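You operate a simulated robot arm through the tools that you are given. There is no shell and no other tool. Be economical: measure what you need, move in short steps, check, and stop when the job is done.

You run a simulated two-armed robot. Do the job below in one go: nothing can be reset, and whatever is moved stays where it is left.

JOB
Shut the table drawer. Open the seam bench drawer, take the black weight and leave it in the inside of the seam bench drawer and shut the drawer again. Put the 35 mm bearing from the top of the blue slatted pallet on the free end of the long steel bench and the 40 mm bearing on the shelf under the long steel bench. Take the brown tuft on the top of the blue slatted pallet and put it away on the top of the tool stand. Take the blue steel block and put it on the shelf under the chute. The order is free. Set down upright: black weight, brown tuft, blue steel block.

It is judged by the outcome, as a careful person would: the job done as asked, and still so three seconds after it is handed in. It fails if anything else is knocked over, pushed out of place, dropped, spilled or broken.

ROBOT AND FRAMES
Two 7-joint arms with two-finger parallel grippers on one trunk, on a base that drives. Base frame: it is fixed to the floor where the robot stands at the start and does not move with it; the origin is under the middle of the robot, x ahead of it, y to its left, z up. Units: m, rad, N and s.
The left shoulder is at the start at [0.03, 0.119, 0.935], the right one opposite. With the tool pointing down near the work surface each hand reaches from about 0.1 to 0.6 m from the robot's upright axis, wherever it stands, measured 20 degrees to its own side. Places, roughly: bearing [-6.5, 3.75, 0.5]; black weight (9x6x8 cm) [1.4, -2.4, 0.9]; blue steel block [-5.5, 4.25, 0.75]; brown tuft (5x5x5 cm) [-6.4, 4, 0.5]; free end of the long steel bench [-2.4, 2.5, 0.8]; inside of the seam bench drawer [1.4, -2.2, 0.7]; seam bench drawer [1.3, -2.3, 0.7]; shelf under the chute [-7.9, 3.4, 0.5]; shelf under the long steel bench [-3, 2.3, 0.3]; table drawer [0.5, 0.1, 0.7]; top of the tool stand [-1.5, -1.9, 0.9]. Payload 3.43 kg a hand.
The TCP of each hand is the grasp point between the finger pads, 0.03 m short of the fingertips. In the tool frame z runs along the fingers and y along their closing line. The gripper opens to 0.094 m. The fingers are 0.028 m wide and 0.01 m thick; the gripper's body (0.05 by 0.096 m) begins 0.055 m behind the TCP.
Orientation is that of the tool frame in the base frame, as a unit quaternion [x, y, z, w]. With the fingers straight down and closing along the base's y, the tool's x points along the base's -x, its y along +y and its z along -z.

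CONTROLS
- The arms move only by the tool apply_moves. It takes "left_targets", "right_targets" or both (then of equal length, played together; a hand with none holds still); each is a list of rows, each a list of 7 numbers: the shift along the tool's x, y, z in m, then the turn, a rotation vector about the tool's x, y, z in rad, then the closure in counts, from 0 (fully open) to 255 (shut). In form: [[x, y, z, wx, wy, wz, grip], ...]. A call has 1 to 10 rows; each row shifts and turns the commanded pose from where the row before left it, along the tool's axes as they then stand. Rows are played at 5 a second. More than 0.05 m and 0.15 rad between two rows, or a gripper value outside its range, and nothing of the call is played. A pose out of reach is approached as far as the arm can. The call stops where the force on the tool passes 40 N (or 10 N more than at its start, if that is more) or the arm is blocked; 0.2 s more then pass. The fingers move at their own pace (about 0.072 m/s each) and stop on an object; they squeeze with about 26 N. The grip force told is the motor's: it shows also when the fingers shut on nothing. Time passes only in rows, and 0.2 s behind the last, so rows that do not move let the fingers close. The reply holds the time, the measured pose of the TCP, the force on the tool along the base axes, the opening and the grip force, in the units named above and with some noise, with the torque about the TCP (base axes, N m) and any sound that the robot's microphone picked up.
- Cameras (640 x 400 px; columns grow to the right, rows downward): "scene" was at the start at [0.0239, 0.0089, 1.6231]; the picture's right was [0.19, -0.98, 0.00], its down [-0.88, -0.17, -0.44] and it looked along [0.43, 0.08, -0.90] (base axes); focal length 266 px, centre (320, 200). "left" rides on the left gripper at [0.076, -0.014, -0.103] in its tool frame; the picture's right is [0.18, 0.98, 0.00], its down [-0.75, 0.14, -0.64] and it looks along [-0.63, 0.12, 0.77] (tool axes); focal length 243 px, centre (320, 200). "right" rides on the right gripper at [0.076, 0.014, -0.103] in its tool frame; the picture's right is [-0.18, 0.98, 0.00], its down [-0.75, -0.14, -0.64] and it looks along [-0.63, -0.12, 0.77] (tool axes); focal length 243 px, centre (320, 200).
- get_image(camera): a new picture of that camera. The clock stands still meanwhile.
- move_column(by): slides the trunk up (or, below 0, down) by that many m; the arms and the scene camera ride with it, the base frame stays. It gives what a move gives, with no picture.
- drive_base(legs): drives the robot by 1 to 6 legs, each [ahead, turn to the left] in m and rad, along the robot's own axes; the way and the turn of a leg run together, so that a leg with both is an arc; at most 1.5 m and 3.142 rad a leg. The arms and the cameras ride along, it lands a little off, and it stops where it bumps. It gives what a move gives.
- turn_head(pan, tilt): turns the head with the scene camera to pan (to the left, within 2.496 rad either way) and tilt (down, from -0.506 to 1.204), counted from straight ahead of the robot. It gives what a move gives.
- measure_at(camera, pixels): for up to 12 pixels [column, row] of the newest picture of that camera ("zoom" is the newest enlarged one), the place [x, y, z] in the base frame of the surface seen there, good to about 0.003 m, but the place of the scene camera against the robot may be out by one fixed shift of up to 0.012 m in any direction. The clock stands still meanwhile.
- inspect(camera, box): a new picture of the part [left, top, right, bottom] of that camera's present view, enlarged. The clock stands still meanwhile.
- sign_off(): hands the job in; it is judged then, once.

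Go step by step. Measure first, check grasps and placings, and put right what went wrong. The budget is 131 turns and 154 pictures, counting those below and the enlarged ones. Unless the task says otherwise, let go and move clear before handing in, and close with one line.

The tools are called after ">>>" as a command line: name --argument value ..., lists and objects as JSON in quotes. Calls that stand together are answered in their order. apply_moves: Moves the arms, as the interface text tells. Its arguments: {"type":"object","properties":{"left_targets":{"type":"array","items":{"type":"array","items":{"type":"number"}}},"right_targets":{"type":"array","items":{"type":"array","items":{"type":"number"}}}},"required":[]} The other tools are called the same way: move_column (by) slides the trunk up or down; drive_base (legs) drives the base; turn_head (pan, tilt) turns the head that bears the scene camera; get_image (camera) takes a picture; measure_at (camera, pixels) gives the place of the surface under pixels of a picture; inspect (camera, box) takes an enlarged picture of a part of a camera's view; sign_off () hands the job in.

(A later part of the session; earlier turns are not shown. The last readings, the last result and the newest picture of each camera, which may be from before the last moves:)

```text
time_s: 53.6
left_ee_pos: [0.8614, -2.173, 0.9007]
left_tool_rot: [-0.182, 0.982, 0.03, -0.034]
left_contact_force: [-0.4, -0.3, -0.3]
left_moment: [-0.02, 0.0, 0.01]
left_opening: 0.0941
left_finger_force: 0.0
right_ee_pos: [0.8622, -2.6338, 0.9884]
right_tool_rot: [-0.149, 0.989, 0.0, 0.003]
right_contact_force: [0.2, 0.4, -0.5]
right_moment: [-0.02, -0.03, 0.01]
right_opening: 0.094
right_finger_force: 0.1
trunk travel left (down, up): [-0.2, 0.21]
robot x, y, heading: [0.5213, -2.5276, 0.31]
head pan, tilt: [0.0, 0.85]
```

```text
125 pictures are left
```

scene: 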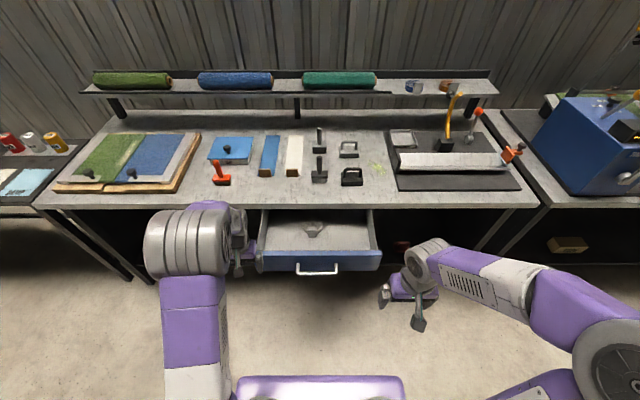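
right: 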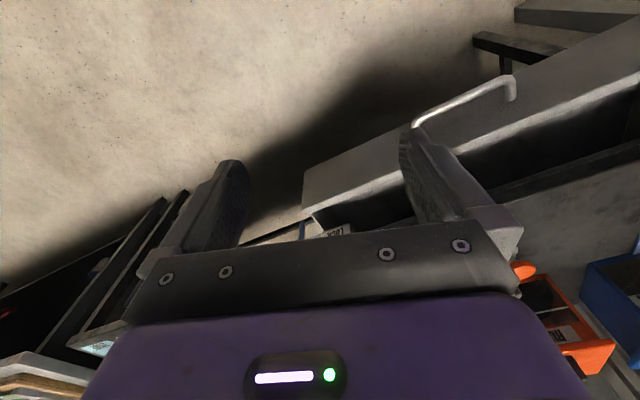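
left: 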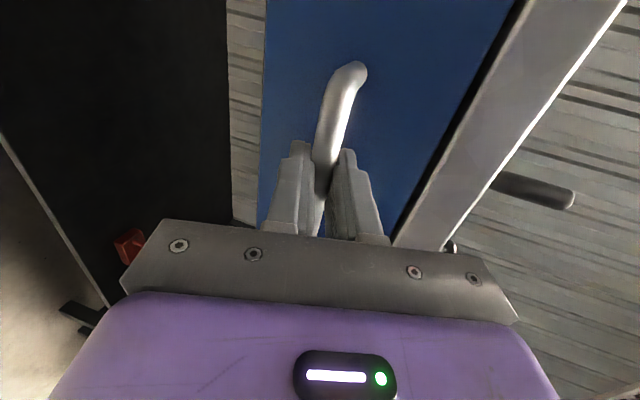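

The left hand is down again. I'll raise it out of the way and drive 0.26 m closer so the right hand reaches the weight.

>>> apply_moves --left_targets '[[0.03, 0, -0.04, 0, 0, 0, 0], [0.03, 0, -0.04, 0, 0, 0, 0], [0.03, 0, -0.03, 0, 0, 0, 0]]'

>>> drive_base --legs '[[0.26, 0]]'

>>> turn_head --pan -0.2 --tilt 0.95

>>> get_image --camera "scene"

```text
time_s: 54.4
left_ee_pos: [0.7818, -2.208, 1.0137]
left_tool_rot: [-0.181, 0.982, 0.032, -0.032]
left_contact_force: [0.6, 0.0, 0.2]
left_moment: [0.0, -0.02, 0.0]
left_opening: 0.0942
left_finger_force: 0.1
right_ee_pos: [0.8617, -2.6346, 0.9888]
right_tool_rot: [-0.148, 0.989, 0.0, 0.003]
right_contact_force: [-0.6, -0.4, -0.5]
right_moment: [0.0, -0.04, 0.0]
right_opening: 0.094
right_finger_force: 0.0
trunk travel left (down, up): [-0.2, 0.21]
robot x, y, heading: [0.5221, -2.526, 0.302]
head pan, tilt: [0.0, 0.85]
```

```text
time_s: 56.3
left_ee_pos: [1.0321, -2.131, 1.0136]
left_tool_rot: [-0.179, 0.983, 0.031, -0.032]
left_contact_force: [0.5, 0.2, -0.1]
left_moment: [0.01, 0.0, 0.02]
left_opening: 0.0942
left_finger_force: 0.0
right_ee_pos: [1.1094, -2.5568, 0.9871]
right_tool_rot: [-0.147, 0.989, -0.001, 0.001]
right_contact_force: [-0.6, 0.4, -0.3]
right_moment: [0.0, 0.02, 0.0]
right_opening: 0.0939
right_finger_force: 0.0
trunk travel left (down, up): [-0.2, 0.21]
robot x, y, heading: [0.7655, -2.4505, 0.307]
head pan, tilt: [0.0, 0.85]
```

```text
time_s: 57.0
left_ee_pos: [1.0306, -2.1314, 1.0131]
left_tool_rot: [-0.181, 0.983, 0.031, -0.032]
left_contact_force: [0.1, 0.0, 0.2]
left_moment: [0.02, -0.03, 0.0]
left_opening: 0.0939
left_finger_force: 0.0
right_ee_pos: [1.1092, -2.5565, 0.9878]
right_tool_rot: [-0.147, 0.989, 0.0, 0.002]
right_contact_force: [-0.4, -0.2, 0.1]
right_moment: [0.0, 0.01, 0.0]
right_opening: 0.0939
right_finger_force: 0.2
trunk travel left (down, up): [-0.2, 0.21]
robot x, y, heading: [0.7665, -2.4488, 0.304]
head pan, tilt: [-0.201, 0.949]
```

```text
124 pictures are left
```

scene: 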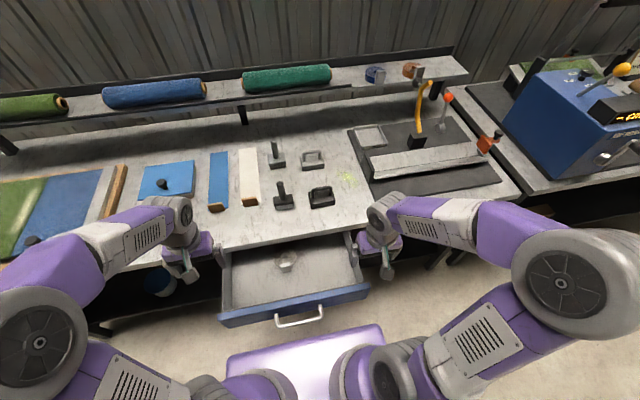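

>>> inspect --camera "scene" --box '[260, 140, 380, 215]'

>>> measure_at --camera "zoom" --pixels '[[320, 250], [290, 260], [350, 255], [270, 300], [260, 345], [380, 310], [345, 330], [390, 345], [325, 275], [300, 340]]'

>>> get_image --camera "right"

```text
5.33 times, centred on (320, 178) of scene
```

zoom: 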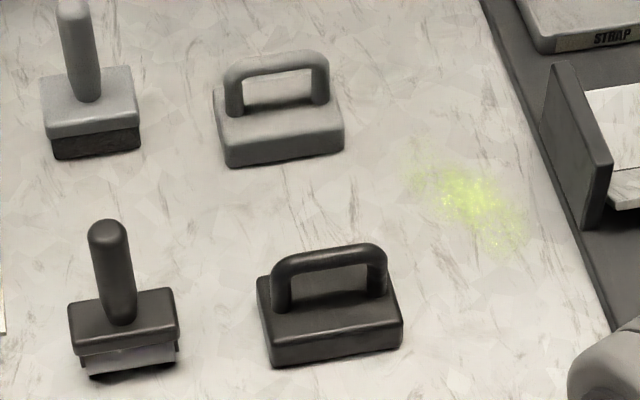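

```text
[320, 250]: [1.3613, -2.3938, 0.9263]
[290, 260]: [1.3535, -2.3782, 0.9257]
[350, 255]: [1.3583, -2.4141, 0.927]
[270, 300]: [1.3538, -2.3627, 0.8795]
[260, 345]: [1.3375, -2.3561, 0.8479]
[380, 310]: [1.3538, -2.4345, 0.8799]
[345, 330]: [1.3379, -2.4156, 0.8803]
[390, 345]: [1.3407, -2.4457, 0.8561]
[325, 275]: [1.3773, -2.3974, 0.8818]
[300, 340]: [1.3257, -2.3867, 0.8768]
```

```text
122 pictures are left
```

right: 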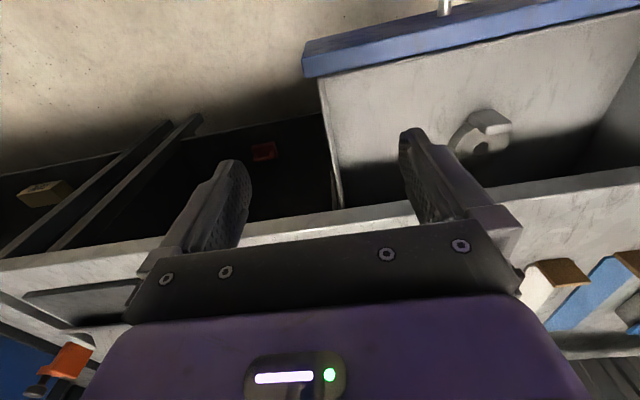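

I need the weight's exact yaw, so I'll measure its corners and bar more precisely.

>>> measure_at --camera "zoom" --pixels '[[275, 342], [398, 324], [264, 284], [272, 362], [400, 345], [283, 262], [376, 248], [330, 248], [365, 247], [300, 253]]'

```text
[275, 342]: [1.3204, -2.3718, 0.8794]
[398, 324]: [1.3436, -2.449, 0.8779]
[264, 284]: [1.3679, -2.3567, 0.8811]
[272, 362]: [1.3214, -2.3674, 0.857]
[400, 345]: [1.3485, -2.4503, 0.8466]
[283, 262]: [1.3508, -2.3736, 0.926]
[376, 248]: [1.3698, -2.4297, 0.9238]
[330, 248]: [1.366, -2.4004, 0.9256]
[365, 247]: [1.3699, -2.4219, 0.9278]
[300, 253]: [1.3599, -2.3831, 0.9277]
```

The weight's bar is centred at about (1.360,-2.400), aligned with the bench, with its top at z 0.927. I'll yaw the right hand 90° and move it above the bar.

>>> apply_moves --right_targets '[[0, 0, 0, 0, 0, -0.15, 0], [0, 0, 0, 0, 0, -0.15, 0], [0, 0, 0, 0, 0, -0.15, 0], [0, 0, 0, 0, 0, -0.15, 0], [0, 0, 0, 0, 0, -0.15, 0], [0, 0, 0, 0, 0, -0.15, 0], [0, 0, 0, 0, 0, -0.15, 0], [0, 0, 0, 0, 0, -0.15, 0], [0, 0, 0, 0, 0, -0.15, 0], [0, 0, 0, 0, 0, -0.15, 0]]'

>>> apply_moves --right_targets '[[0, 0, 0, 0, 0, -0.08, 0], [-0.0104, -0.04, 0, 0, 0, 0, 0], [-0.0104, -0.04, 0, 0, 0, 0, 0], [-0.0104, -0.04, 0, 0, 0, 0, 0], [-0.0104, -0.04, 0, 0, 0, 0, 0], [-0.0104, -0.04, 0, 0, 0, 0, 0], [-0.0104, -0.04, 0, 0, 0, 0, 0], [-0.0104, -0.04, 0, 0, 0, 0, 0]]'

>>> get_image --camera "right"

>>> get_image --camera "scene"

```text
time_s: 59.2
left_ee_pos: [1.03, -2.1311, 1.0135]
left_tool_rot: [-0.18, 0.983, 0.031, -0.033]
left_contact_force: [0.5, -0.5, -0.3]
left_moment: [0.04, 0.0, 0.04]
left_opening: 0.094
left_finger_force: 0.0
right_ee_pos: [1.1099, -2.5572, 0.9888]
right_tool_rot: [0.783, -0.622, 0.002, -0.001]
right_contact_force: [-0.1, -1.0, 0.0]
right_moment: [0.02, 0.0, 0.01]
right_opening: 0.0941
right_finger_force: 0.0
trunk travel left (down, up): [-0.2, 0.21]
robot x, y, heading: [0.7678, -2.4504, 0.306]
head pan, tilt: [-0.201, 0.949]
```

```text
time_s: 61.0
left_ee_pos: [1.0315, -2.1314, 1.0131]
left_tool_rot: [-0.18, 0.983, 0.031, -0.033]
left_contact_force: [-0.5, 0.2, 0.3]
left_moment: [-0.03, 0.02, -0.02]
left_opening: 0.094
left_finger_force: 0.1
right_ee_pos: [1.3551, -2.4012, 0.9856]
right_tool_rot: [0.807, -0.59, 0.001, -0.001]
right_contact_force: [1.4, -0.3, 0.8]
right_moment: [-0.03, 0.05, -0.05]
right_opening: 0.094
right_finger_force: 0.1
trunk travel left (down, up): [-0.2, 0.21]
robot x, y, heading: [0.7704, -2.4451, 0.3]
head pan, tilt: [-0.201, 0.949]
```

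```text
121 pictures are left
```

right: 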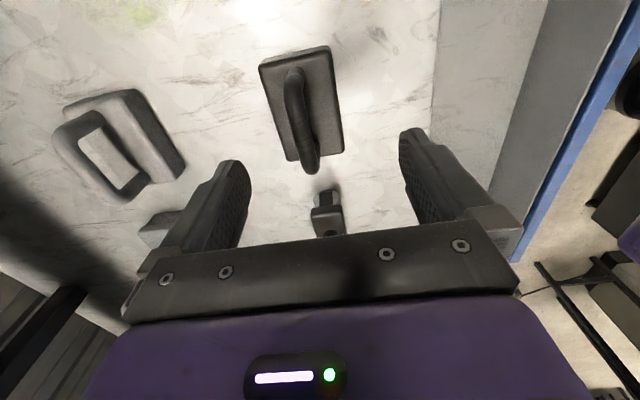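

```text
120 pictures are left
```

scene: 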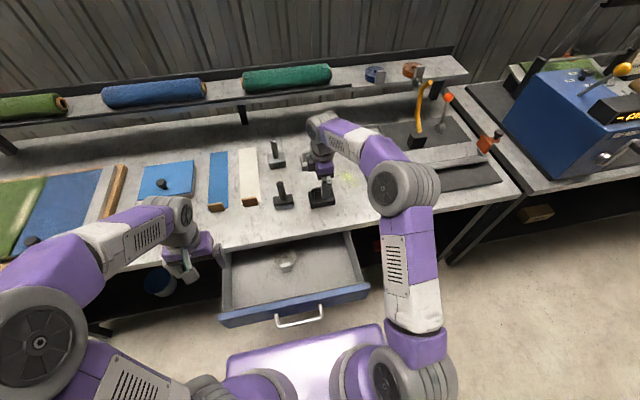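

>>> measure_at --camera "right" --pixels '[[293, 80], [300, 115], [312, 160], [286, 158], [343, 152], [327, 50], [262, 68], [325, 195], [230, 165], [410, 135]]'

```text
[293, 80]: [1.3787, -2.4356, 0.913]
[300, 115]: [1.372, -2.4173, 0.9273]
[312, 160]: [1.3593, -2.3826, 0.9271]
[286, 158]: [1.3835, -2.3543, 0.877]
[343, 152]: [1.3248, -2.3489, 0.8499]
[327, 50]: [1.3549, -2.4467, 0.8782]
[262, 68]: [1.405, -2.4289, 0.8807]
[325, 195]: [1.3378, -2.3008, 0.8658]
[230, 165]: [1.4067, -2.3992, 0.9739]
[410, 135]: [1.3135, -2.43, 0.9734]
```

The right camera puts the bar 1 cm further in than the TCP. I'll shift, descend to z 0.919 and close.

>>> apply_moves --right_targets '[[0, -0.0105, 0, 0, 0, 0, 0], [0, 0, 0.033, 0, 0, 0, 0], [0, 0, 0.033, 0, 0, 0, 0], [0, 0, 0, 0, 0, 0, 255], [0, 0, 0, 0, 0, 0, 255], [0, 0, 0, 0, 0, 0, 255], [0, 0, 0, 0, 0, 0, 255], [0, 0, 0, 0, 0, 0, 255]]'

>>> get_image --camera "right"

```text
time_s: 62.8
left_ee_pos: [1.0315, -2.1311, 1.013]
left_tool_rot: [-0.181, 0.982, 0.031, -0.034]
left_contact_force: [0.2, -0.1, -0.9]
left_moment: [0.0, -0.01, -0.02]
left_opening: 0.094
left_finger_force: 0.1
right_ee_pos: [1.3655, -2.3998, 0.9231]
right_tool_rot: [0.807, -0.59, 0.001, -0.003]
right_contact_force: [4.0, 0.8, 0.6]
right_moment: [0.04, -0.03, -0.04]
right_opening: 0.0183
right_finger_force: 25.8
trunk travel left (down, up): [-0.2, 0.21]
robot x, y, heading: [0.7659, -2.4471, 0.304]
head pan, tilt: [-0.201, 0.949]
```

```text
119 pictures are left
```

right: 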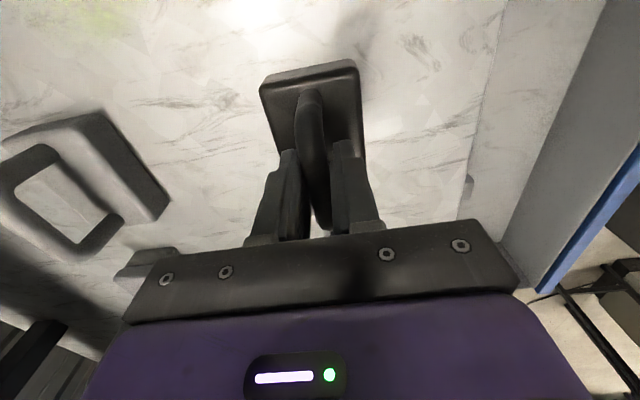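

The bar is gripped (opening 0.018). I'll lift 8 cm and bring it back over the drawer.

>>> apply_moves --right_targets '[[0, 0, -0.02, 0, 0, 0, 255], [0, 0, -0.03, 0, 0, 0, 255], [0, 0, -0.03, 0, 0, 0, 255], [0, 0.035, 0, 0, 0, 0, 255], [0, 0.035, 0, 0, 0, 0, 255], [0, 0.035, 0, 0, 0, 0, 255], [0, 0.035, 0, 0, 0, 0, 255], [0, 0.035, 0, 0, 0, 0, 255], [0, 0.035, 0, 0, 0, 0, 255]]'

>>> get_image --camera "scene"

>>> get_image --camera "right"

```text
time_s: 64.8
left_ee_pos: [1.0297, -2.1329, 1.013]
left_tool_rot: [-0.181, 0.982, 0.032, -0.033]
left_contact_force: [0.3, -0.5, -0.1]
left_moment: [0.05, -0.01, -0.02]
left_opening: 0.0941
left_finger_force: 0.1
right_ee_pos: [1.1647, -2.4636, 1.0031]
right_tool_rot: [0.806, -0.592, 0.002, -0.002]
right_contact_force: [-0.2, -0.1, -11.8]
right_moment: [0.0, -0.06, 0.02]
right_opening: 0.0183
right_finger_force: 26.0
trunk travel left (down, up): [-0.2, 0.21]
robot x, y, heading: [0.7666, -2.4454, 0.297]
head pan, tilt: [-0.201, 0.949]
```

```text
118 pictures are left
```

scene: 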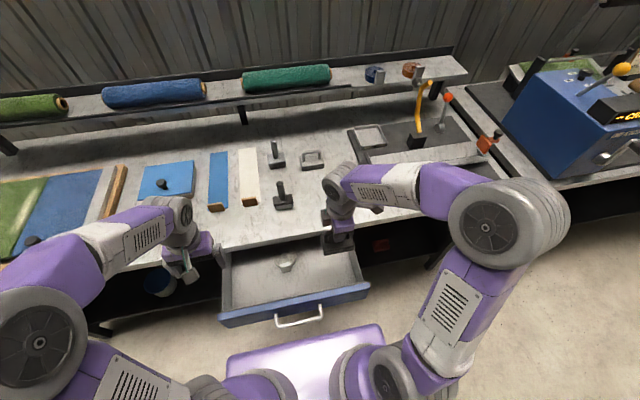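

```text
117 pictures are left
```

right: 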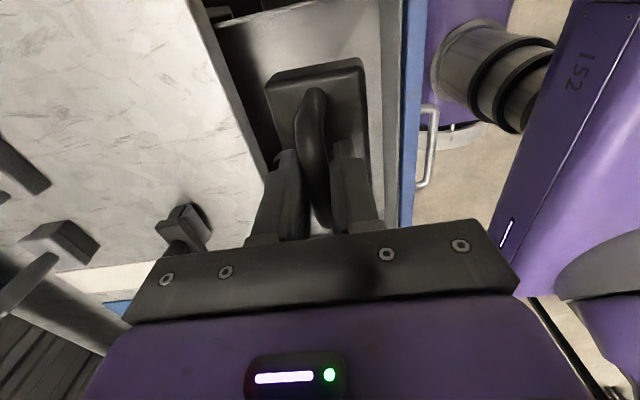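

The weight hangs over the free right part of the drawer. I'll lower it gently, watching the force.

>>> apply_moves --right_targets '[[-0.012, 0, 0.03, 0, 0, 0, 255], [0, 0, 0.04, 0, 0, 0, 255], [0, 0, 0.04, 0, 0, 0, 255], [0, 0, 0.04, 0, 0, 0, 255], [0, 0, 0.04, 0, 0, 0, 255], [0, 0, 0.02, 0, 0, 0, 255]]'

>>> get_image --camera "right"

```text
time_s: 66.2
left_ee_pos: [1.0316, -2.1318, 1.0126]
left_tool_rot: [-0.179, 0.983, 0.031, -0.033]
left_contact_force: [1.2, 0.0, 0.6]
left_moment: [-0.03, -0.01, 0.01]
left_opening: 0.0941
left_finger_force: 0.0
right_ee_pos: [1.1611, -2.453, 0.7917]
right_tool_rot: [0.807, -0.591, 0.001, -0.003]
right_contact_force: [-0.4, -0.2, -12.1]
right_moment: [0.0, -0.01, -0.01]
right_opening: 0.0179
right_finger_force: 26.0
trunk travel left (down, up): [-0.2, 0.21]
robot x, y, heading: [0.7677, -2.4496, 0.304]
head pan, tilt: [-0.201, 0.949]
```

```text
116 pictures are left
```

right: 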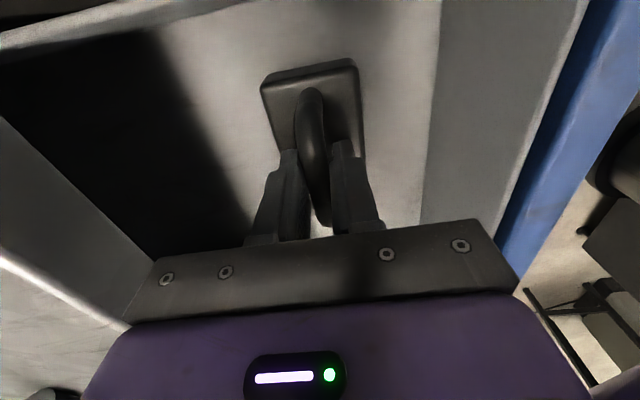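

The weight is just above the drawer floor, clear of the walls. I'll lower it in 4 mm steps until it touches.

>>> apply_moves --right_targets '[[0, 0, 0.006, 0, 0, 0, 255], [0, 0, 0.004, 0, 0, 0, 255], [0, 0, 0.004, 0, 0, 0, 255], [0, 0, 0.003, 0, 0, 0, 255], [0, 0, 0.002, 0, 0, 0, 255]]'

```text
time_s: 67.4
left_ee_pos: [1.0295, -2.132, 1.0139]
left_tool_rot: [-0.181, 0.982, 0.031, -0.033]
left_contact_force: [0.0, 0.9, -0.1]
left_moment: [0.0, 0.02, 0.06]
left_opening: 0.094
left_finger_force: 0.0
right_ee_pos: [1.1612, -2.4517, 0.7741]
right_tool_rot: [0.807, -0.591, 0.002, -0.005]
right_contact_force: [1.7, 0.3, 21.7]
right_moment: [-0.11, -0.04, 0.0]
right_opening: 0.0182
right_finger_force: 25.7
trunk travel left (down, up): [-0.2, 0.21]
robot x, y, heading: [0.7652, -2.451, 0.303]
head pan, tilt: [-0.201, 0.949]
```

It's resting on the floor (force flipped to +21.7 N). I'll release and rise straight up.

>>> apply_moves --right_targets '[[0, 0, -0.003, 0, 0, 0, 255], [0, 0, 0, 0, 0, 0, 120], [0, 0, 0, 0, 0, 0, 100], [0, 0, 0, 0, 0, 0, 100], [0, 0, -0.04, 0, 0, 0, 100], [0, 0, -0.045, 0, 0, 0, 100], [0, 0, -0.045, 0, 0, 0, 100], [0, 0, -0.045, 0, 0, 0, 100], [0, 0, -0.045, 0, 0, 0, 0]]'

>>> get_image --camera "right"

```text
time_s: 69.4
left_ee_pos: [1.0295, -2.1303, 1.0131]
left_tool_rot: [-0.181, 0.983, 0.03, -0.032]
left_contact_force: [0.1, -0.1, -0.8]
left_moment: [0.01, 0.0, 0.07]
left_opening: 0.0939
left_finger_force: 0.0
right_ee_pos: [1.1609, -2.4551, 0.9967]
right_tool_rot: [0.807, -0.591, 0.001, -0.002]
right_contact_force: [0.4, 0.0, 0.8]
right_moment: [0.02, -0.02, 0.03]
right_opening: 0.0938
right_finger_force: 0.0
trunk travel left (down, up): [-0.2, 0.21]
robot x, y, heading: [0.7657, -2.4459, 0.301]
head pan, tilt: [-0.201, 0.949]
```

```text
115 pictures are left
```

right: 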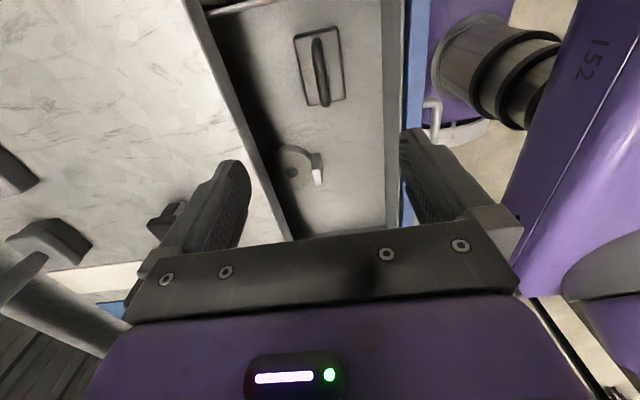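

The weight stands upright in the drawer beside the tape. I'll back up 0.15 m, straighten the left hand and bring it closed in front of the handle.

>>> drive_base --legs '[[-0.15, 0]]'

>>> apply_moves --left_targets '[[0, 0, 0, 0.073, -0.0535, 0.062, 255], [0.03, -0.03, 0, 0, 0, 0, 255], [0.02, -0.04, 0, 0, 0, 0, 255], [0, -0.04, 0.02, 0, 0, 0, 255], [0, -0.04, 0.02, 0, 0, 0, 255], [0, -0.035, 0.03, 0, 0, 0, 255], [0, 0, 0.045, 0, 0, 0, 255], [0, 0, 0.045, 0, 0, 0, 255]]'

>>> get_image --camera "scene"

```text
time_s: 70.8
left_ee_pos: [0.8882, -2.1756, 1.0135]
left_tool_rot: [-0.182, 0.982, 0.031, -0.033]
left_contact_force: [-0.1, -0.5, 0.0]
left_moment: [0.0, -0.03, 0.0]
left_opening: 0.094
left_finger_force: 0.0
right_ee_pos: [1.0192, -2.4963, 0.9974]
right_tool_rot: [0.808, -0.59, 0.001, -0.002]
right_contact_force: [-0.9, -0.2, -0.2]
right_moment: [0.03, -0.04, 0.01]
right_opening: 0.094
right_finger_force: 0.1
trunk travel left (down, up): [-0.2, 0.21]
robot x, y, heading: [0.6285, -2.4934, 0.305]
head pan, tilt: [-0.201, 0.949]
```

```text
time_s: 72.6
left_ee_pos: [0.8969, -2.37, 0.8536]
left_tool_rot: [-0.151, 0.988, -0.001, -0.001]
left_contact_force: [-0.9, 0.1, 0.7]
left_moment: [-0.01, 0.06, 0.04]
left_opening: 0.0
left_finger_force: 25.6
right_ee_pos: [1.022, -2.4955, 0.9959]
right_tool_rot: [0.807, -0.591, 0.001, -0.002]
right_contact_force: [0.3, -0.1, -1.0]
right_moment: [0.02, 0.01, 0.0]
right_opening: 0.094
right_finger_force: 0.0
trunk travel left (down, up): [-0.2, 0.21]
robot x, y, heading: [0.6272, -2.4929, 0.303]
head pan, tilt: [-0.201, 0.949]
```

```text
114 pictures are left
```

scene: 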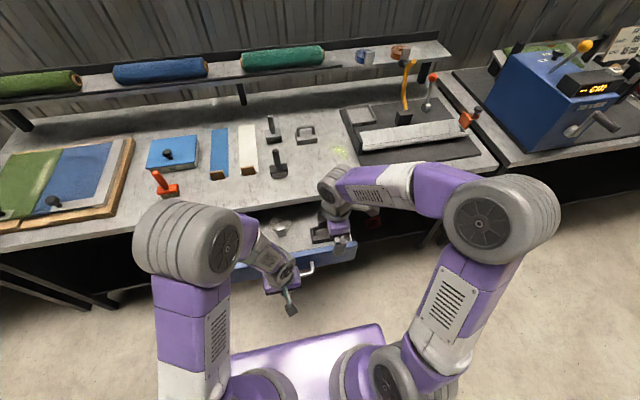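

The left fist is aligned in front of the handle. I'll lower to bar height and push steadily.

>>> apply_moves --left_targets '[[0, 0, 0.04, 0, 0, 0, 255], [0, 0, 0.04, 0, 0, 0, 255], [0, 0, 0.02, 0, 0, 0, 255], [-0.025, 0, 0, 0, 0, 0, 255], [-0.02, 0, 0, 0, 0, 0, 255], [-0.02, 0, 0, 0, 0, 0, 255], [-0.025, 0, 0, 0, 0, 0, 255], [-0.025, 0, 0, 0, 0, 0, 255], [-0.025, 0, 0, 0, 0, 0, 255], [-0.025, 0, 0, 0, 0, 0, 255]]'

>>> apply_moves --left_targets '[[-0.02, 0, 0, 0, 0, 0, 255], [-0.02, 0, 0, 0, 0, 0, 255], [-0.02, 0, 0, 0, 0, 0, 255], [-0.015, 0, 0, 0, 0, 0, 255], [-0.01, 0, 0, 0, 0, 0, 255], [-0.01, 0, 0, 0, 0, 0, 255], [-0.01, 0, 0, 0, 0, 0, 255], [-0.01, 0, 0, 0, 0, 0, 255], [-0.01, 0, 0, 0, 0, 0, 255]]'

>>> get_image --camera "scene"

```text
time_s: 74.8
left_ee_pos: [1.0545, -2.3171, 0.7534]
left_tool_rot: [-0.151, 0.989, -0.001, -0.001]
left_contact_force: [0.0, 0.5, 0.4]
left_moment: [-0.02, 0.0, -0.01]
left_opening: 0.0
left_finger_force: 26.6
right_ee_pos: [1.0217, -2.497, 0.9957]
right_tool_rot: [0.807, -0.591, 0.002, -0.002]
right_contact_force: [-0.2, 0.3, -0.8]
right_moment: [0.03, 0.01, 0.01]
right_opening: 0.0941
right_finger_force: 0.0
trunk travel left (down, up): [-0.2, 0.21]
robot x, y, heading: [0.6259, -2.4911, 0.308]
head pan, tilt: [-0.201, 0.949]
```

```text
time_s: 76.4
left_ee_pos: [1.1461, -2.2902, 0.7492]
left_tool_rot: [-0.15, 0.989, -0.002, -0.017]
left_contact_force: [-19.4, -2.9, 10.6]
left_moment: [0.13, -0.13, 0.16]
left_opening: 0.0
left_finger_force: 26.4
right_ee_pos: [1.0197, -2.4958, 0.9972]
right_tool_rot: [0.808, -0.59, 0.002, -0.002]
right_contact_force: [0.2, -0.1, 0.4]
right_moment: [0.0, 0.05, -0.02]
right_opening: 0.0941
right_finger_force: 0.1
trunk travel left (down, up): [-0.2, 0.21]
robot x, y, heading: [0.6243, -2.4936, 0.308]
head pan, tilt: [-0.201, 0.949]
stopped in row 8 (left hand): the force on the tool passed its limit at 47 N (the readings are from after the stop); the commanded pose is now the measured one
```

```text
113 pictures are left
```

scene: 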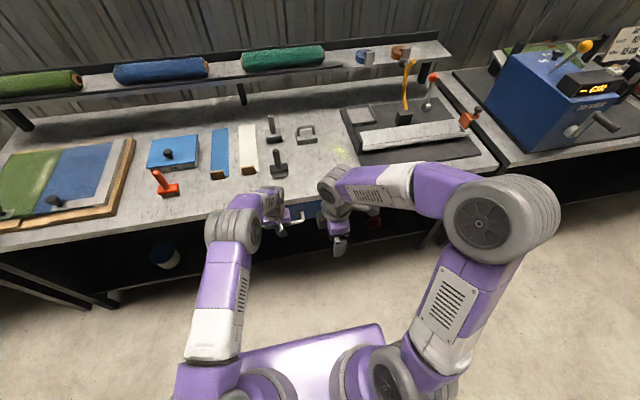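

The fist stopped with the bar back at its original closed depth, so the drawer is shut. I'll retract, back away and look around for the route.

>>> apply_moves --left_targets '[[0.045, 0, 0, 0, 0, 0, 255], [0.045, 0, 0, 0, 0, 0, 255], [0.045, 0, 0, 0, 0, 0, 0], [0.03, 0.02, -0.03, 0, 0, 0, 0], [0, 0.04, -0.03, 0, 0, 0, 0], [0, 0.04, -0.03, 0, 0, 0, 0], [0, 0.04, -0.03, 0, 0, 0, 0], [0, 0, -0.045, 0, 0, 0, 0], [0, 0, -0.045, 0, 0, 0, 0]]' --right_targets '[[0, 0, 0, 0, 0, 0.15, 0], [0, 0, 0, 0, 0, 0.15, 0], [0, 0, 0, 0, 0, 0.15, 0], [0, 0, 0, 0, 0, 0.15, 0], [0, 0, 0, 0, 0, 0.15, 0], [0, 0, 0, 0, 0, 0.15, 0], [0, 0, 0, 0, 0, 0.15, 0], [0, 0, 0, 0, 0, 0.15, 0], [0, 0, 0, 0, 0, 0.15, 0]]'

>>> inspect --camera "scene" --box '[220, 170, 380, 270]'

>>> drive_base --legs '[[-0.35, 0]]'

>>> turn_head --pan -1.2 --tilt 0.4

>>> get_image --camera "scene"

>>> turn_head --pan 2.45 --tilt 0.4

>>> get_image --camera "scene"

```text
time_s: 78.4
left_ee_pos: [0.9518, -2.2012, 0.9629]
left_tool_rot: [-0.151, 0.989, -0.001, -0.012]
left_contact_force: [0.0, -1.2, 0.9]
left_moment: [0.03, 0.01, -0.02]
left_opening: 0.0943
left_finger_force: 0.0
right_ee_pos: [1.0193, -2.4947, 0.9966]
right_tool_rot: [-0.261, 0.965, 0.0, 0.003]
right_contact_force: [-0.7, -0.1, 0.0]
right_moment: [0.0, -0.01, 0.01]
right_opening: 0.0944
right_finger_force: 0.0
trunk travel left (down, up): [-0.2, 0.21]
robot x, y, heading: [0.6277, -2.4953, 0.307]
head pan, tilt: [-0.201, 0.949]
```

```text
4.00 times, centred on (300, 220) of scene
```

zoom: 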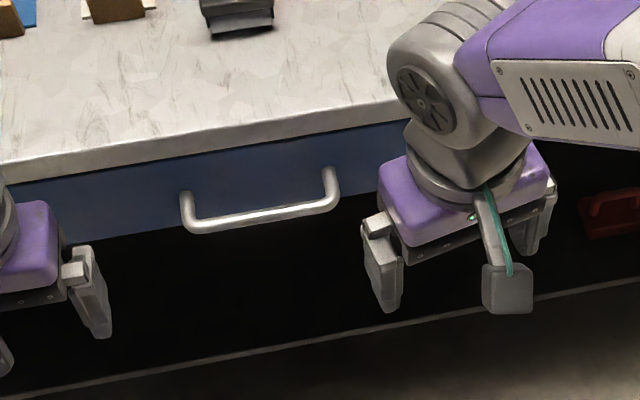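

```text
time_s: 80.7
left_ee_pos: [0.6185, -2.3065, 0.9628]
left_tool_rot: [-0.151, 0.989, 0.0, -0.011]
left_contact_force: [0.1, 0.3, 0.8]
left_moment: [-0.05, -0.02, -0.03]
left_opening: 0.094
left_finger_force: 0.1
right_ee_pos: [0.6861, -2.6036, 0.997]
right_tool_rot: [-0.261, 0.965, 0.0, 0.003]
right_contact_force: [0.4, 1.0, 0.9]
right_moment: [0.02, -0.01, 0.02]
right_opening: 0.094
right_finger_force: 0.0
trunk travel left (down, up): [-0.2, 0.21]
robot x, y, heading: [0.2948, -2.5967, 0.306]
head pan, tilt: [-0.201, 0.949]
```

```text
time_s: 82.0
left_ee_pos: [0.6195, -2.3069, 0.9631]
left_tool_rot: [-0.149, 0.989, 0.0, -0.013]
left_contact_force: [0.3, 0.1, 0.0]
left_moment: [0.03, -0.05, 0.0]
left_opening: 0.0942
left_finger_force: 0.1
right_ee_pos: [0.6877, -2.6028, 0.9962]
right_tool_rot: [-0.261, 0.965, 0.001, 0.002]
right_contact_force: [-0.1, 0.0, 0.6]
right_moment: [0.0, -0.01, -0.02]
right_opening: 0.0939
right_finger_force: 0.0
trunk travel left (down, up): [-0.2, 0.21]
robot x, y, heading: [0.2901, -2.5982, 0.308]
head pan, tilt: [-1.201, 0.4]
```

```text
111 pictures are left
```

scene: 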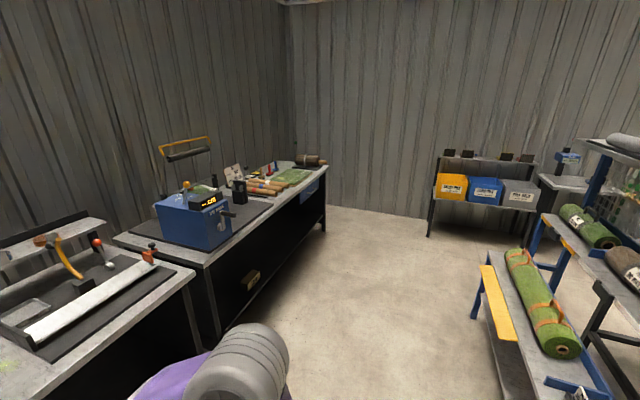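

```text
time_s: 85.0
left_ee_pos: [0.6202, -2.3072, 0.9624]
left_tool_rot: [-0.15, 0.989, -0.002, -0.013]
left_contact_force: [-1.0, -1.5, -0.2]
left_moment: [-0.03, 0.01, 0.0]
left_opening: 0.0941
left_finger_force: 0.2
right_ee_pos: [0.6868, -2.6017, 0.9968]
right_tool_rot: [-0.262, 0.965, 0.0, 0.002]
right_contact_force: [-0.5, 0.1, -0.5]
right_moment: [0.04, -0.02, 0.01]
right_opening: 0.094
right_finger_force: 0.1
trunk travel left (down, up): [-0.2, 0.21]
robot x, y, heading: [0.2923, -2.6001, 0.305]
head pan, tilt: [2.45, 0.4]
```

```text
110 pictures are left
```

scene: 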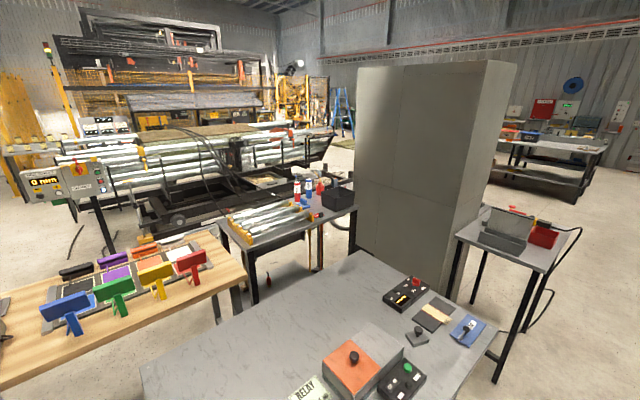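

The seam drawer is flush shut. I'll drive back to near the start place and look west for the way to the pallet.

>>> drive_base --legs '[[0, 1.08], [0.71, 0], [0, 0.546], [1.2, 0], [0.6, 0], [0, 0.7]]'

>>> turn_head --pan 0 --tilt 0.4

>>> get_image --camera "scene"

>>> turn_head --pan 0.9 --tilt 0.4

>>> get_image --camera "scene"

```text
time_s: 87.9
left_ee_pos: [0.2104, -2.1574, 0.9622]
left_tool_rot: [-0.612, 0.791, -0.008, -0.009]
left_contact_force: [-0.1, -0.4, 0.1]
left_moment: [-0.03, -0.03, -0.01]
left_opening: 0.0941
left_finger_force: 0.1
right_ee_pos: [0.4955, -2.2575, 0.9972]
right_tool_rot: [-0.697, 0.717, 0.0, 0.002]
right_contact_force: [-0.6, 0.5, -0.3]
right_moment: [0.02, -0.04, 0.0]
right_opening: 0.0942
right_finger_force: 0.0
trunk travel left (down, up): [-0.2, 0.21]
robot x, y, heading: [0.3085, -2.5985, 1.318]
head pan, tilt: [2.45, 0.4]
stopped in leg 1: the robot was blocked; the commanded pose is now the measured one
```

```text
time_s: 90.1
left_ee_pos: [0.2157, -2.1572, 0.9622]
left_tool_rot: [-0.611, 0.791, -0.007, -0.009]
left_contact_force: [0.5, 0.2, -0.2]
left_moment: [0.0, 0.0, -0.02]
left_opening: 0.094
left_finger_force: 0.0
right_ee_pos: [0.4994, -2.2568, 0.995]
right_tool_rot: [-0.696, 0.718, 0.001, 0.002]
right_contact_force: [0.0, 0.1, 0.2]
right_moment: [-0.03, -0.02, 0.02]
right_opening: 0.094
right_finger_force: 0.0
trunk travel left (down, up): [-0.2, 0.21]
robot x, y, heading: [0.3124, -2.5924, 1.314]
head pan, tilt: [0.0, 0.4]
```

```text
109 pictures are left
```

scene: 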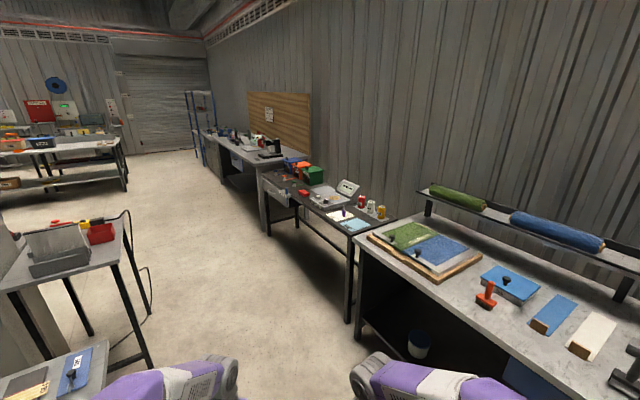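

```text
time_s: 91.3
left_ee_pos: [0.2153, -2.1566, 0.9635]
left_tool_rot: [-0.61, 0.792, -0.007, -0.01]
left_contact_force: [0.4, -0.5, 0.7]
left_moment: [-0.04, 0.0, 0.01]
left_opening: 0.0942
left_finger_force: 0.1
right_ee_pos: [0.5008, -2.2571, 0.9957]
right_tool_rot: [-0.697, 0.717, 0.001, 0.002]
right_contact_force: [-0.3, -0.3, 0.0]
right_moment: [-0.02, 0.04, 0.03]
right_opening: 0.094
right_finger_force: 0.2
trunk travel left (down, up): [-0.2, 0.21]
robot x, y, heading: [0.3107, -2.5935, 1.312]
head pan, tilt: [0.901, 0.4]
```

```text
108 pictures are left
```

scene: 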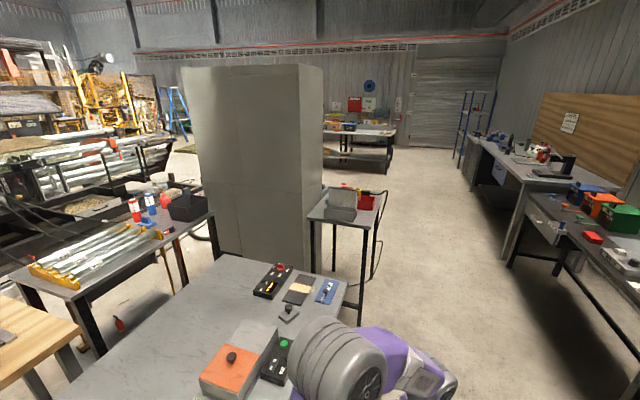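

The base turn touched something near the relay table at its left, probably the left elbow. I'll go straight ahead to get free, then turn.

>>> drive_base --legs '[[0.55, 0]]'

>>> turn_head --pan 1.7 --tilt 0.6

>>> get_image --camera "scene"

```text
time_s: 94.4
left_ee_pos: [0.3477, -1.6311, 0.9615]
left_tool_rot: [-0.612, 0.791, -0.006, -0.011]
left_contact_force: [0.2, 0.2, 0.1]
left_moment: [-0.02, -0.01, 0.03]
left_opening: 0.0941
left_finger_force: 0.0
right_ee_pos: [0.6333, -1.7266, 0.9953]
right_tool_rot: [-0.699, 0.716, 0.0, 0.001]
right_contact_force: [-0.4, -0.7, 0.5]
right_moment: [-0.03, 0.0, 0.01]
right_opening: 0.094
right_finger_force: 0.0
trunk travel left (down, up): [-0.2, 0.21]
robot x, y, heading: [0.4475, -2.067, 1.321]
head pan, tilt: [0.901, 0.4]
```

```text
time_s: 95.6
left_ee_pos: [0.3476, -1.6293, 0.9632]
left_tool_rot: [-0.614, 0.789, -0.006, -0.01]
left_contact_force: [0.0, 0.9, -0.3]
left_moment: [0.01, 0.02, 0.01]
left_opening: 0.094
left_finger_force: 0.0
right_ee_pos: [0.6341, -1.7278, 0.9956]
right_tool_rot: [-0.699, 0.715, 0.001, 0.002]
right_contact_force: [0.2, 0.4, 0.0]
right_moment: [0.03, 0.0, 0.02]
right_opening: 0.094
right_finger_force: 0.1
trunk travel left (down, up): [-0.2, 0.21]
robot x, y, heading: [0.4478, -2.0681, 1.322]
head pan, tilt: [1.7, 0.6]
```

```text
107 pictures are left
```

scene: 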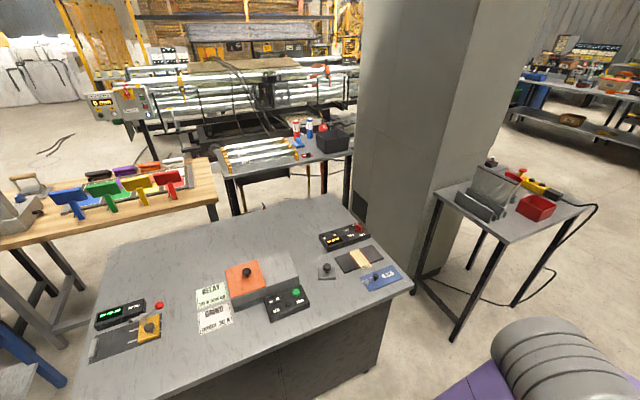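

Nothing was disturbed on the relay table. I'll measure the tool stand candidates in view and continue toward the start area with a gentle arc.

>>> measure_at --camera "scene" --pixels '[[290, 190], [340, 145], [250, 160], [225, 160], [150, 160], [410, 280], [500, 200], [440, 280], [330, 130], [570, 115]]'

>>> inspect --camera "scene" --box '[210, 90, 370, 190]'

>>> drive_base --legs '[[0.5, 0.3], [0.3, 0.32], [1.1, 0]]'

>>> turn_head --pan 0.6 --tilt 0.4

>>> get_image --camera "scene"

```text
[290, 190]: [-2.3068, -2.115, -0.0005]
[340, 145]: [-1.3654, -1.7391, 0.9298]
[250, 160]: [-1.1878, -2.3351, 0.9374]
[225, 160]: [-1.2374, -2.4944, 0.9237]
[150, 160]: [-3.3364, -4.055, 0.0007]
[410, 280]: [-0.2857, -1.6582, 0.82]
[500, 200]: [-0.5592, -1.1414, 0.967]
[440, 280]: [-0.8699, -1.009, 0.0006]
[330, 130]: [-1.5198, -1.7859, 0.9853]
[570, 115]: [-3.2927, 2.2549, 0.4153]
```

```text
4.00 times, centred on (290, 140) of scene
```

zoom: 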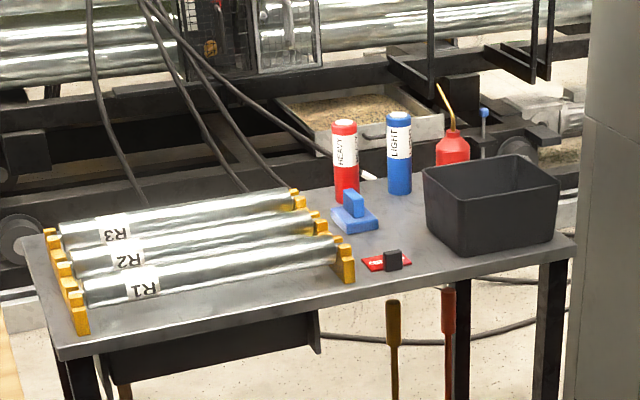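

```text
time_s: 105.3
left_ee_pos: [-0.2919, 0.0384, 0.9627]
left_tool_rot: [0.822, -0.57, 0.01, 0.007]
left_contact_force: [0.6, -0.3, 0.5]
left_moment: [0.02, 0.01, 0.02]
left_opening: 0.0939
left_finger_force: 0.0
right_ee_pos: [-0.0019, 0.1203, 0.9953]
right_tool_rot: [0.881, -0.473, -0.001, -0.002]
right_contact_force: [-0.4, 0.7, 0.2]
right_moment: [0.01, -0.01, 0.0]
right_opening: 0.0942
right_finger_force: 0.0
trunk travel left (down, up): [-0.2, 0.21]
robot x, y, heading: [0.0396, -0.2666, 1.932]
head pan, tilt: [1.7, 0.6]
```

```text
time_s: 106.7
left_ee_pos: [-0.2923, 0.0384, 0.9625]
left_tool_rot: [0.821, -0.57, 0.009, 0.008]
left_contact_force: [0.7, 0.1, 0.6]
left_moment: [0.02, 0.02, -0.01]
left_opening: 0.0942
left_finger_force: 0.1
right_ee_pos: [-0.0017, 0.1219, 0.9969]
right_tool_rot: [0.881, -0.473, 0.0, -0.001]
right_contact_force: [0.5, -0.4, 0.0]
right_moment: [0.02, -0.02, -0.02]
right_opening: 0.094
right_finger_force: 0.0
trunk travel left (down, up): [-0.2, 0.21]
robot x, y, heading: [0.0409, -0.2663, 1.927]
head pan, tilt: [0.6, 0.4]
```

```text
105 pictures are left
```

scene: 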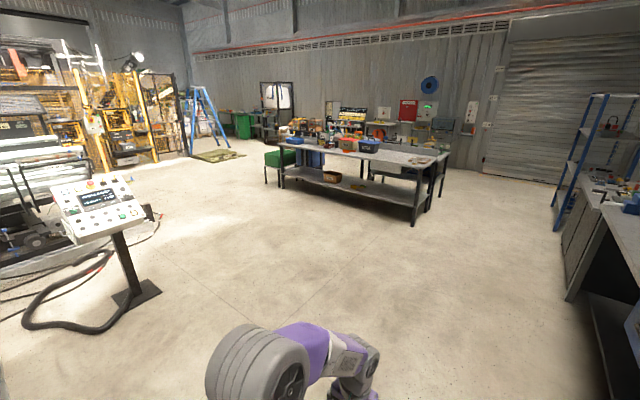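

The long steel bench is ahead at (365,165). I'll zoom on the far area for the pallet and chute and measure the way.

>>> inspect --camera "scene" --box '[180, 70, 460, 240]'

>>> measure_at --camera "scene" --pixels '[[220, 155], [245, 125], [280, 165], [270, 170], [410, 225], [430, 212], [420, 155], [200, 120], [330, 175], [150, 295], [250, 200], [383, 115]]'

```text
2.29 times, centred on (320, 155) of scene
```

zoom: 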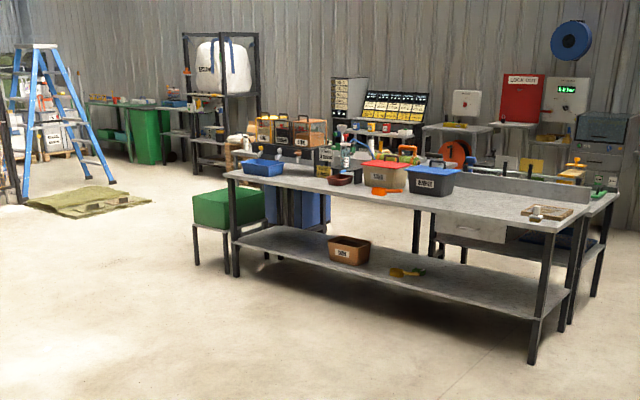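

```text
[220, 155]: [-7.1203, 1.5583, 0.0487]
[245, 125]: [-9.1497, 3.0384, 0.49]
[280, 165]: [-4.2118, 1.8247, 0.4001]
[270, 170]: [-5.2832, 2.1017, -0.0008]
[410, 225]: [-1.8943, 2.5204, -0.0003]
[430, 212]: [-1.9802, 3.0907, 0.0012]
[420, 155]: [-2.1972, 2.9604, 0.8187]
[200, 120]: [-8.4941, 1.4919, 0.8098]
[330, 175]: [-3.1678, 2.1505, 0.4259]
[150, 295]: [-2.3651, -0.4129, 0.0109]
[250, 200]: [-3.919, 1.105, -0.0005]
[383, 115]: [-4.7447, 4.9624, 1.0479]
```

The way runs south of the long bench. I'll drive to about (-4.3, 0.9).

>>> drive_base --legs '[[0, 0.951], [1.5, 0], [1.5, 0], [1.45, 0], [0, -0.75]]'

>>> turn_head --pan 0 --tilt 0.35

>>> get_image --camera "scene"

```text
time_s: 132.4
left_ee_pos: [-4.6404, 1.1217, 0.9635]
left_tool_rot: [0.87, -0.493, 0.01, 0.007]
left_contact_force: [0.2, -0.8, -0.3]
left_moment: [0.03, 0.01, -0.03]
left_opening: 0.0938
left_finger_force: 0.0
right_ee_pos: [-4.3708, 1.2561, 0.9967]
right_tool_rot: [0.92, -0.392, -0.002, -0.001]
right_contact_force: [0.2, -0.3, 0.1]
right_moment: [0.0, 0.0, -0.01]
right_opening: 0.0939
right_finger_force: 0.1
trunk travel left (down, up): [-0.2, 0.21]
robot x, y, heading: [-4.2613, 0.8861, 2.116]
head pan, tilt: [0.6, 0.4]
```

```text
time_s: 133.4
left_ee_pos: [-4.6401, 1.1211, 0.9635]
left_tool_rot: [0.87, -0.493, 0.01, 0.007]
left_contact_force: [-0.8, 0.4, -0.3]
left_moment: [0.01, 0.01, -0.05]
left_opening: 0.094
left_finger_force: 0.1
right_ee_pos: [-4.3701, 1.2556, 0.9961]
right_tool_rot: [0.92, -0.392, -0.001, -0.001]
right_contact_force: [-0.5, -0.3, 0.4]
right_moment: [0.0, 0.0, 0.02]
right_opening: 0.0941
right_finger_force: 0.1
trunk travel left (down, up): [-0.2, 0.21]
robot x, y, heading: [-4.2626, 0.8847, 2.11]
head pan, tilt: [0.0, 0.351]
```

```text
103 pictures are left
```

scene: 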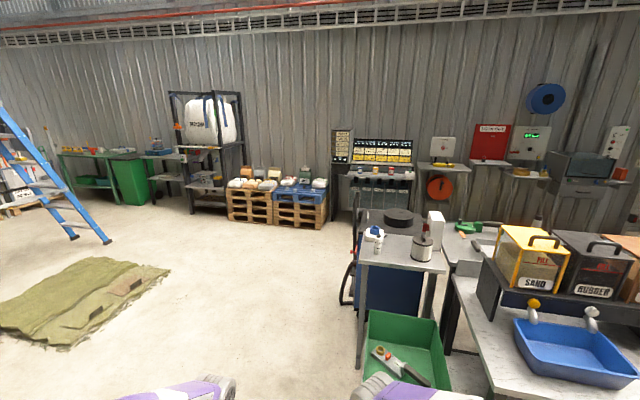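

The pallets are near (290,200) and the bag chute near (205,150). I'll zoom in and measure.

>>> inspect --camera "scene" --box '[160, 80, 440, 250]'

>>> measure_at --camera "scene" --pixels '[[235, 218], [300, 228], [325, 225], [300, 185], [205, 190], [245, 205], [190, 213], [345, 215], [410, 220], [372, 175], [360, 365], [150, 270]]'

```text
2.29 times, centred on (300, 165) of scene
```

zoom: 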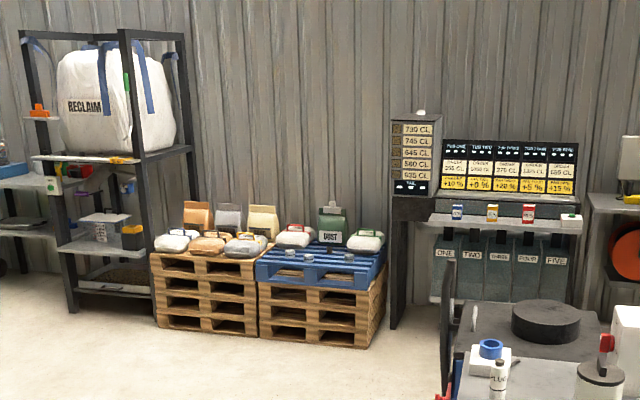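

```text
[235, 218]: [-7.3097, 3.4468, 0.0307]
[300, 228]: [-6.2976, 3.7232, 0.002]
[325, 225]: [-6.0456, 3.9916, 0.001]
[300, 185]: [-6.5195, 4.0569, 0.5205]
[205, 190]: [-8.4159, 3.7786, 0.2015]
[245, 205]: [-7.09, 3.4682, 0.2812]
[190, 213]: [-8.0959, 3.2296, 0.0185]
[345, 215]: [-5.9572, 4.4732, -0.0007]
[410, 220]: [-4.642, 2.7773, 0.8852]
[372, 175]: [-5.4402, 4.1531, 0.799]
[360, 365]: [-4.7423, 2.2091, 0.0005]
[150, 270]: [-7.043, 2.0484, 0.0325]
```

I'll drive around the cart to a spot in front of the pallets and the block's ledge.

>>> drive_base --legs '[[0, 0.304], [1.5, 0], [0, -0.5], [1.05, 0], [0, -0.08]]'

>>> turn_head --pan 0.4 --tilt 0.5

>>> get_image --camera "scene"

>>> turn_head --pan -0.5 --tilt 0.5

>>> get_image --camera "scene"

```text
time_s: 148.7
left_ee_pos: [-6.0585, 3.1839, 0.9637]
left_tool_rot: [0.798, -0.603, 0.009, 0.007]
left_contact_force: [-1.0, -0.1, -0.3]
left_moment: [-0.04, 0.01, -0.02]
left_opening: 0.094
left_finger_force: 0.1
right_ee_pos: [-5.7626, 3.2443, 0.9952]
right_tool_rot: [0.861, -0.508, -0.002, -0.001]
right_contact_force: [-0.3, 0.7, -0.2]
right_moment: [0.01, 0.01, -0.01]
right_opening: 0.094
right_finger_force: 0.0
trunk travel left (down, up): [-0.2, 0.21]
robot x, y, heading: [-5.7551, 2.8566, 1.847]
head pan, tilt: [0.0, 0.351]
```

```text
time_s: 149.6
left_ee_pos: [-6.0597, 3.1839, 0.9634]
left_tool_rot: [0.797, -0.604, 0.01, 0.008]
left_contact_force: [0.3, 0.5, -0.6]
left_moment: [0.01, 0.03, 0.02]
left_opening: 0.0938
left_finger_force: 0.0
right_ee_pos: [-5.7646, 3.2428, 0.9953]
right_tool_rot: [0.861, -0.509, -0.001, -0.002]
right_contact_force: [-0.7, 1.0, 0.1]
right_moment: [0.01, -0.04, -0.02]
right_opening: 0.0942
right_finger_force: 0.0
trunk travel left (down, up): [-0.2, 0.21]
robot x, y, heading: [-5.7528, 2.8579, 1.845]
head pan, tilt: [0.4, 0.499]
```

```text
101 pictures are left
```

scene: 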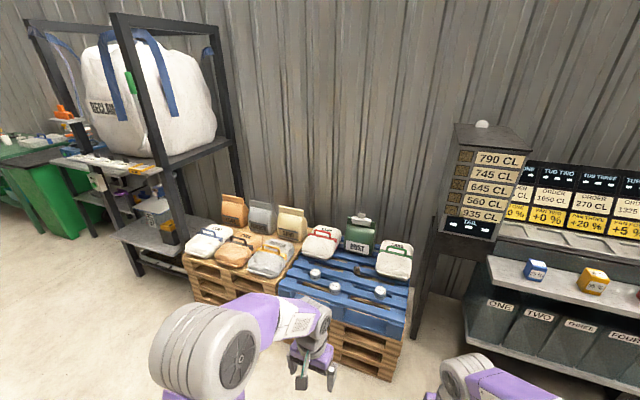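

```text
time_s: 150.8
left_ee_pos: [-6.0589, 3.1839, 0.9622]
left_tool_rot: [0.798, -0.603, 0.009, 0.008]
left_contact_force: [-0.1, -0.3, 0.1]
left_moment: [-0.01, 0.01, -0.03]
left_opening: 0.0938
left_finger_force: 0.1
right_ee_pos: [-5.7633, 3.2442, 0.9944]
right_tool_rot: [0.861, -0.508, -0.002, -0.002]
right_contact_force: [0.2, 0.4, -0.3]
right_moment: [0.0, -0.03, 0.0]
right_opening: 0.0939
right_finger_force: 0.0
trunk travel left (down, up): [-0.2, 0.21]
robot x, y, heading: [-5.7538, 2.854, 1.848]
head pan, tilt: [-0.499, 0.499]
```

```text
100 pictures are left
```

scene: 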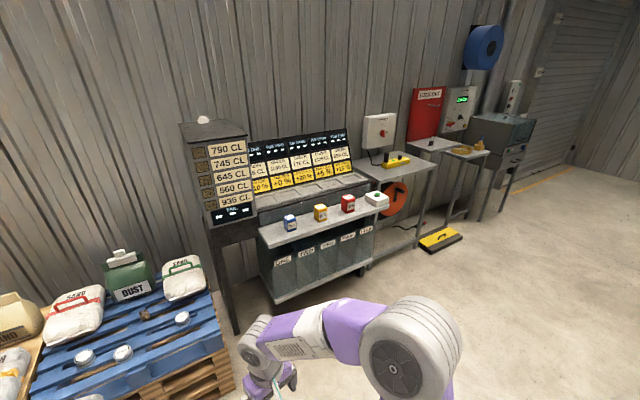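

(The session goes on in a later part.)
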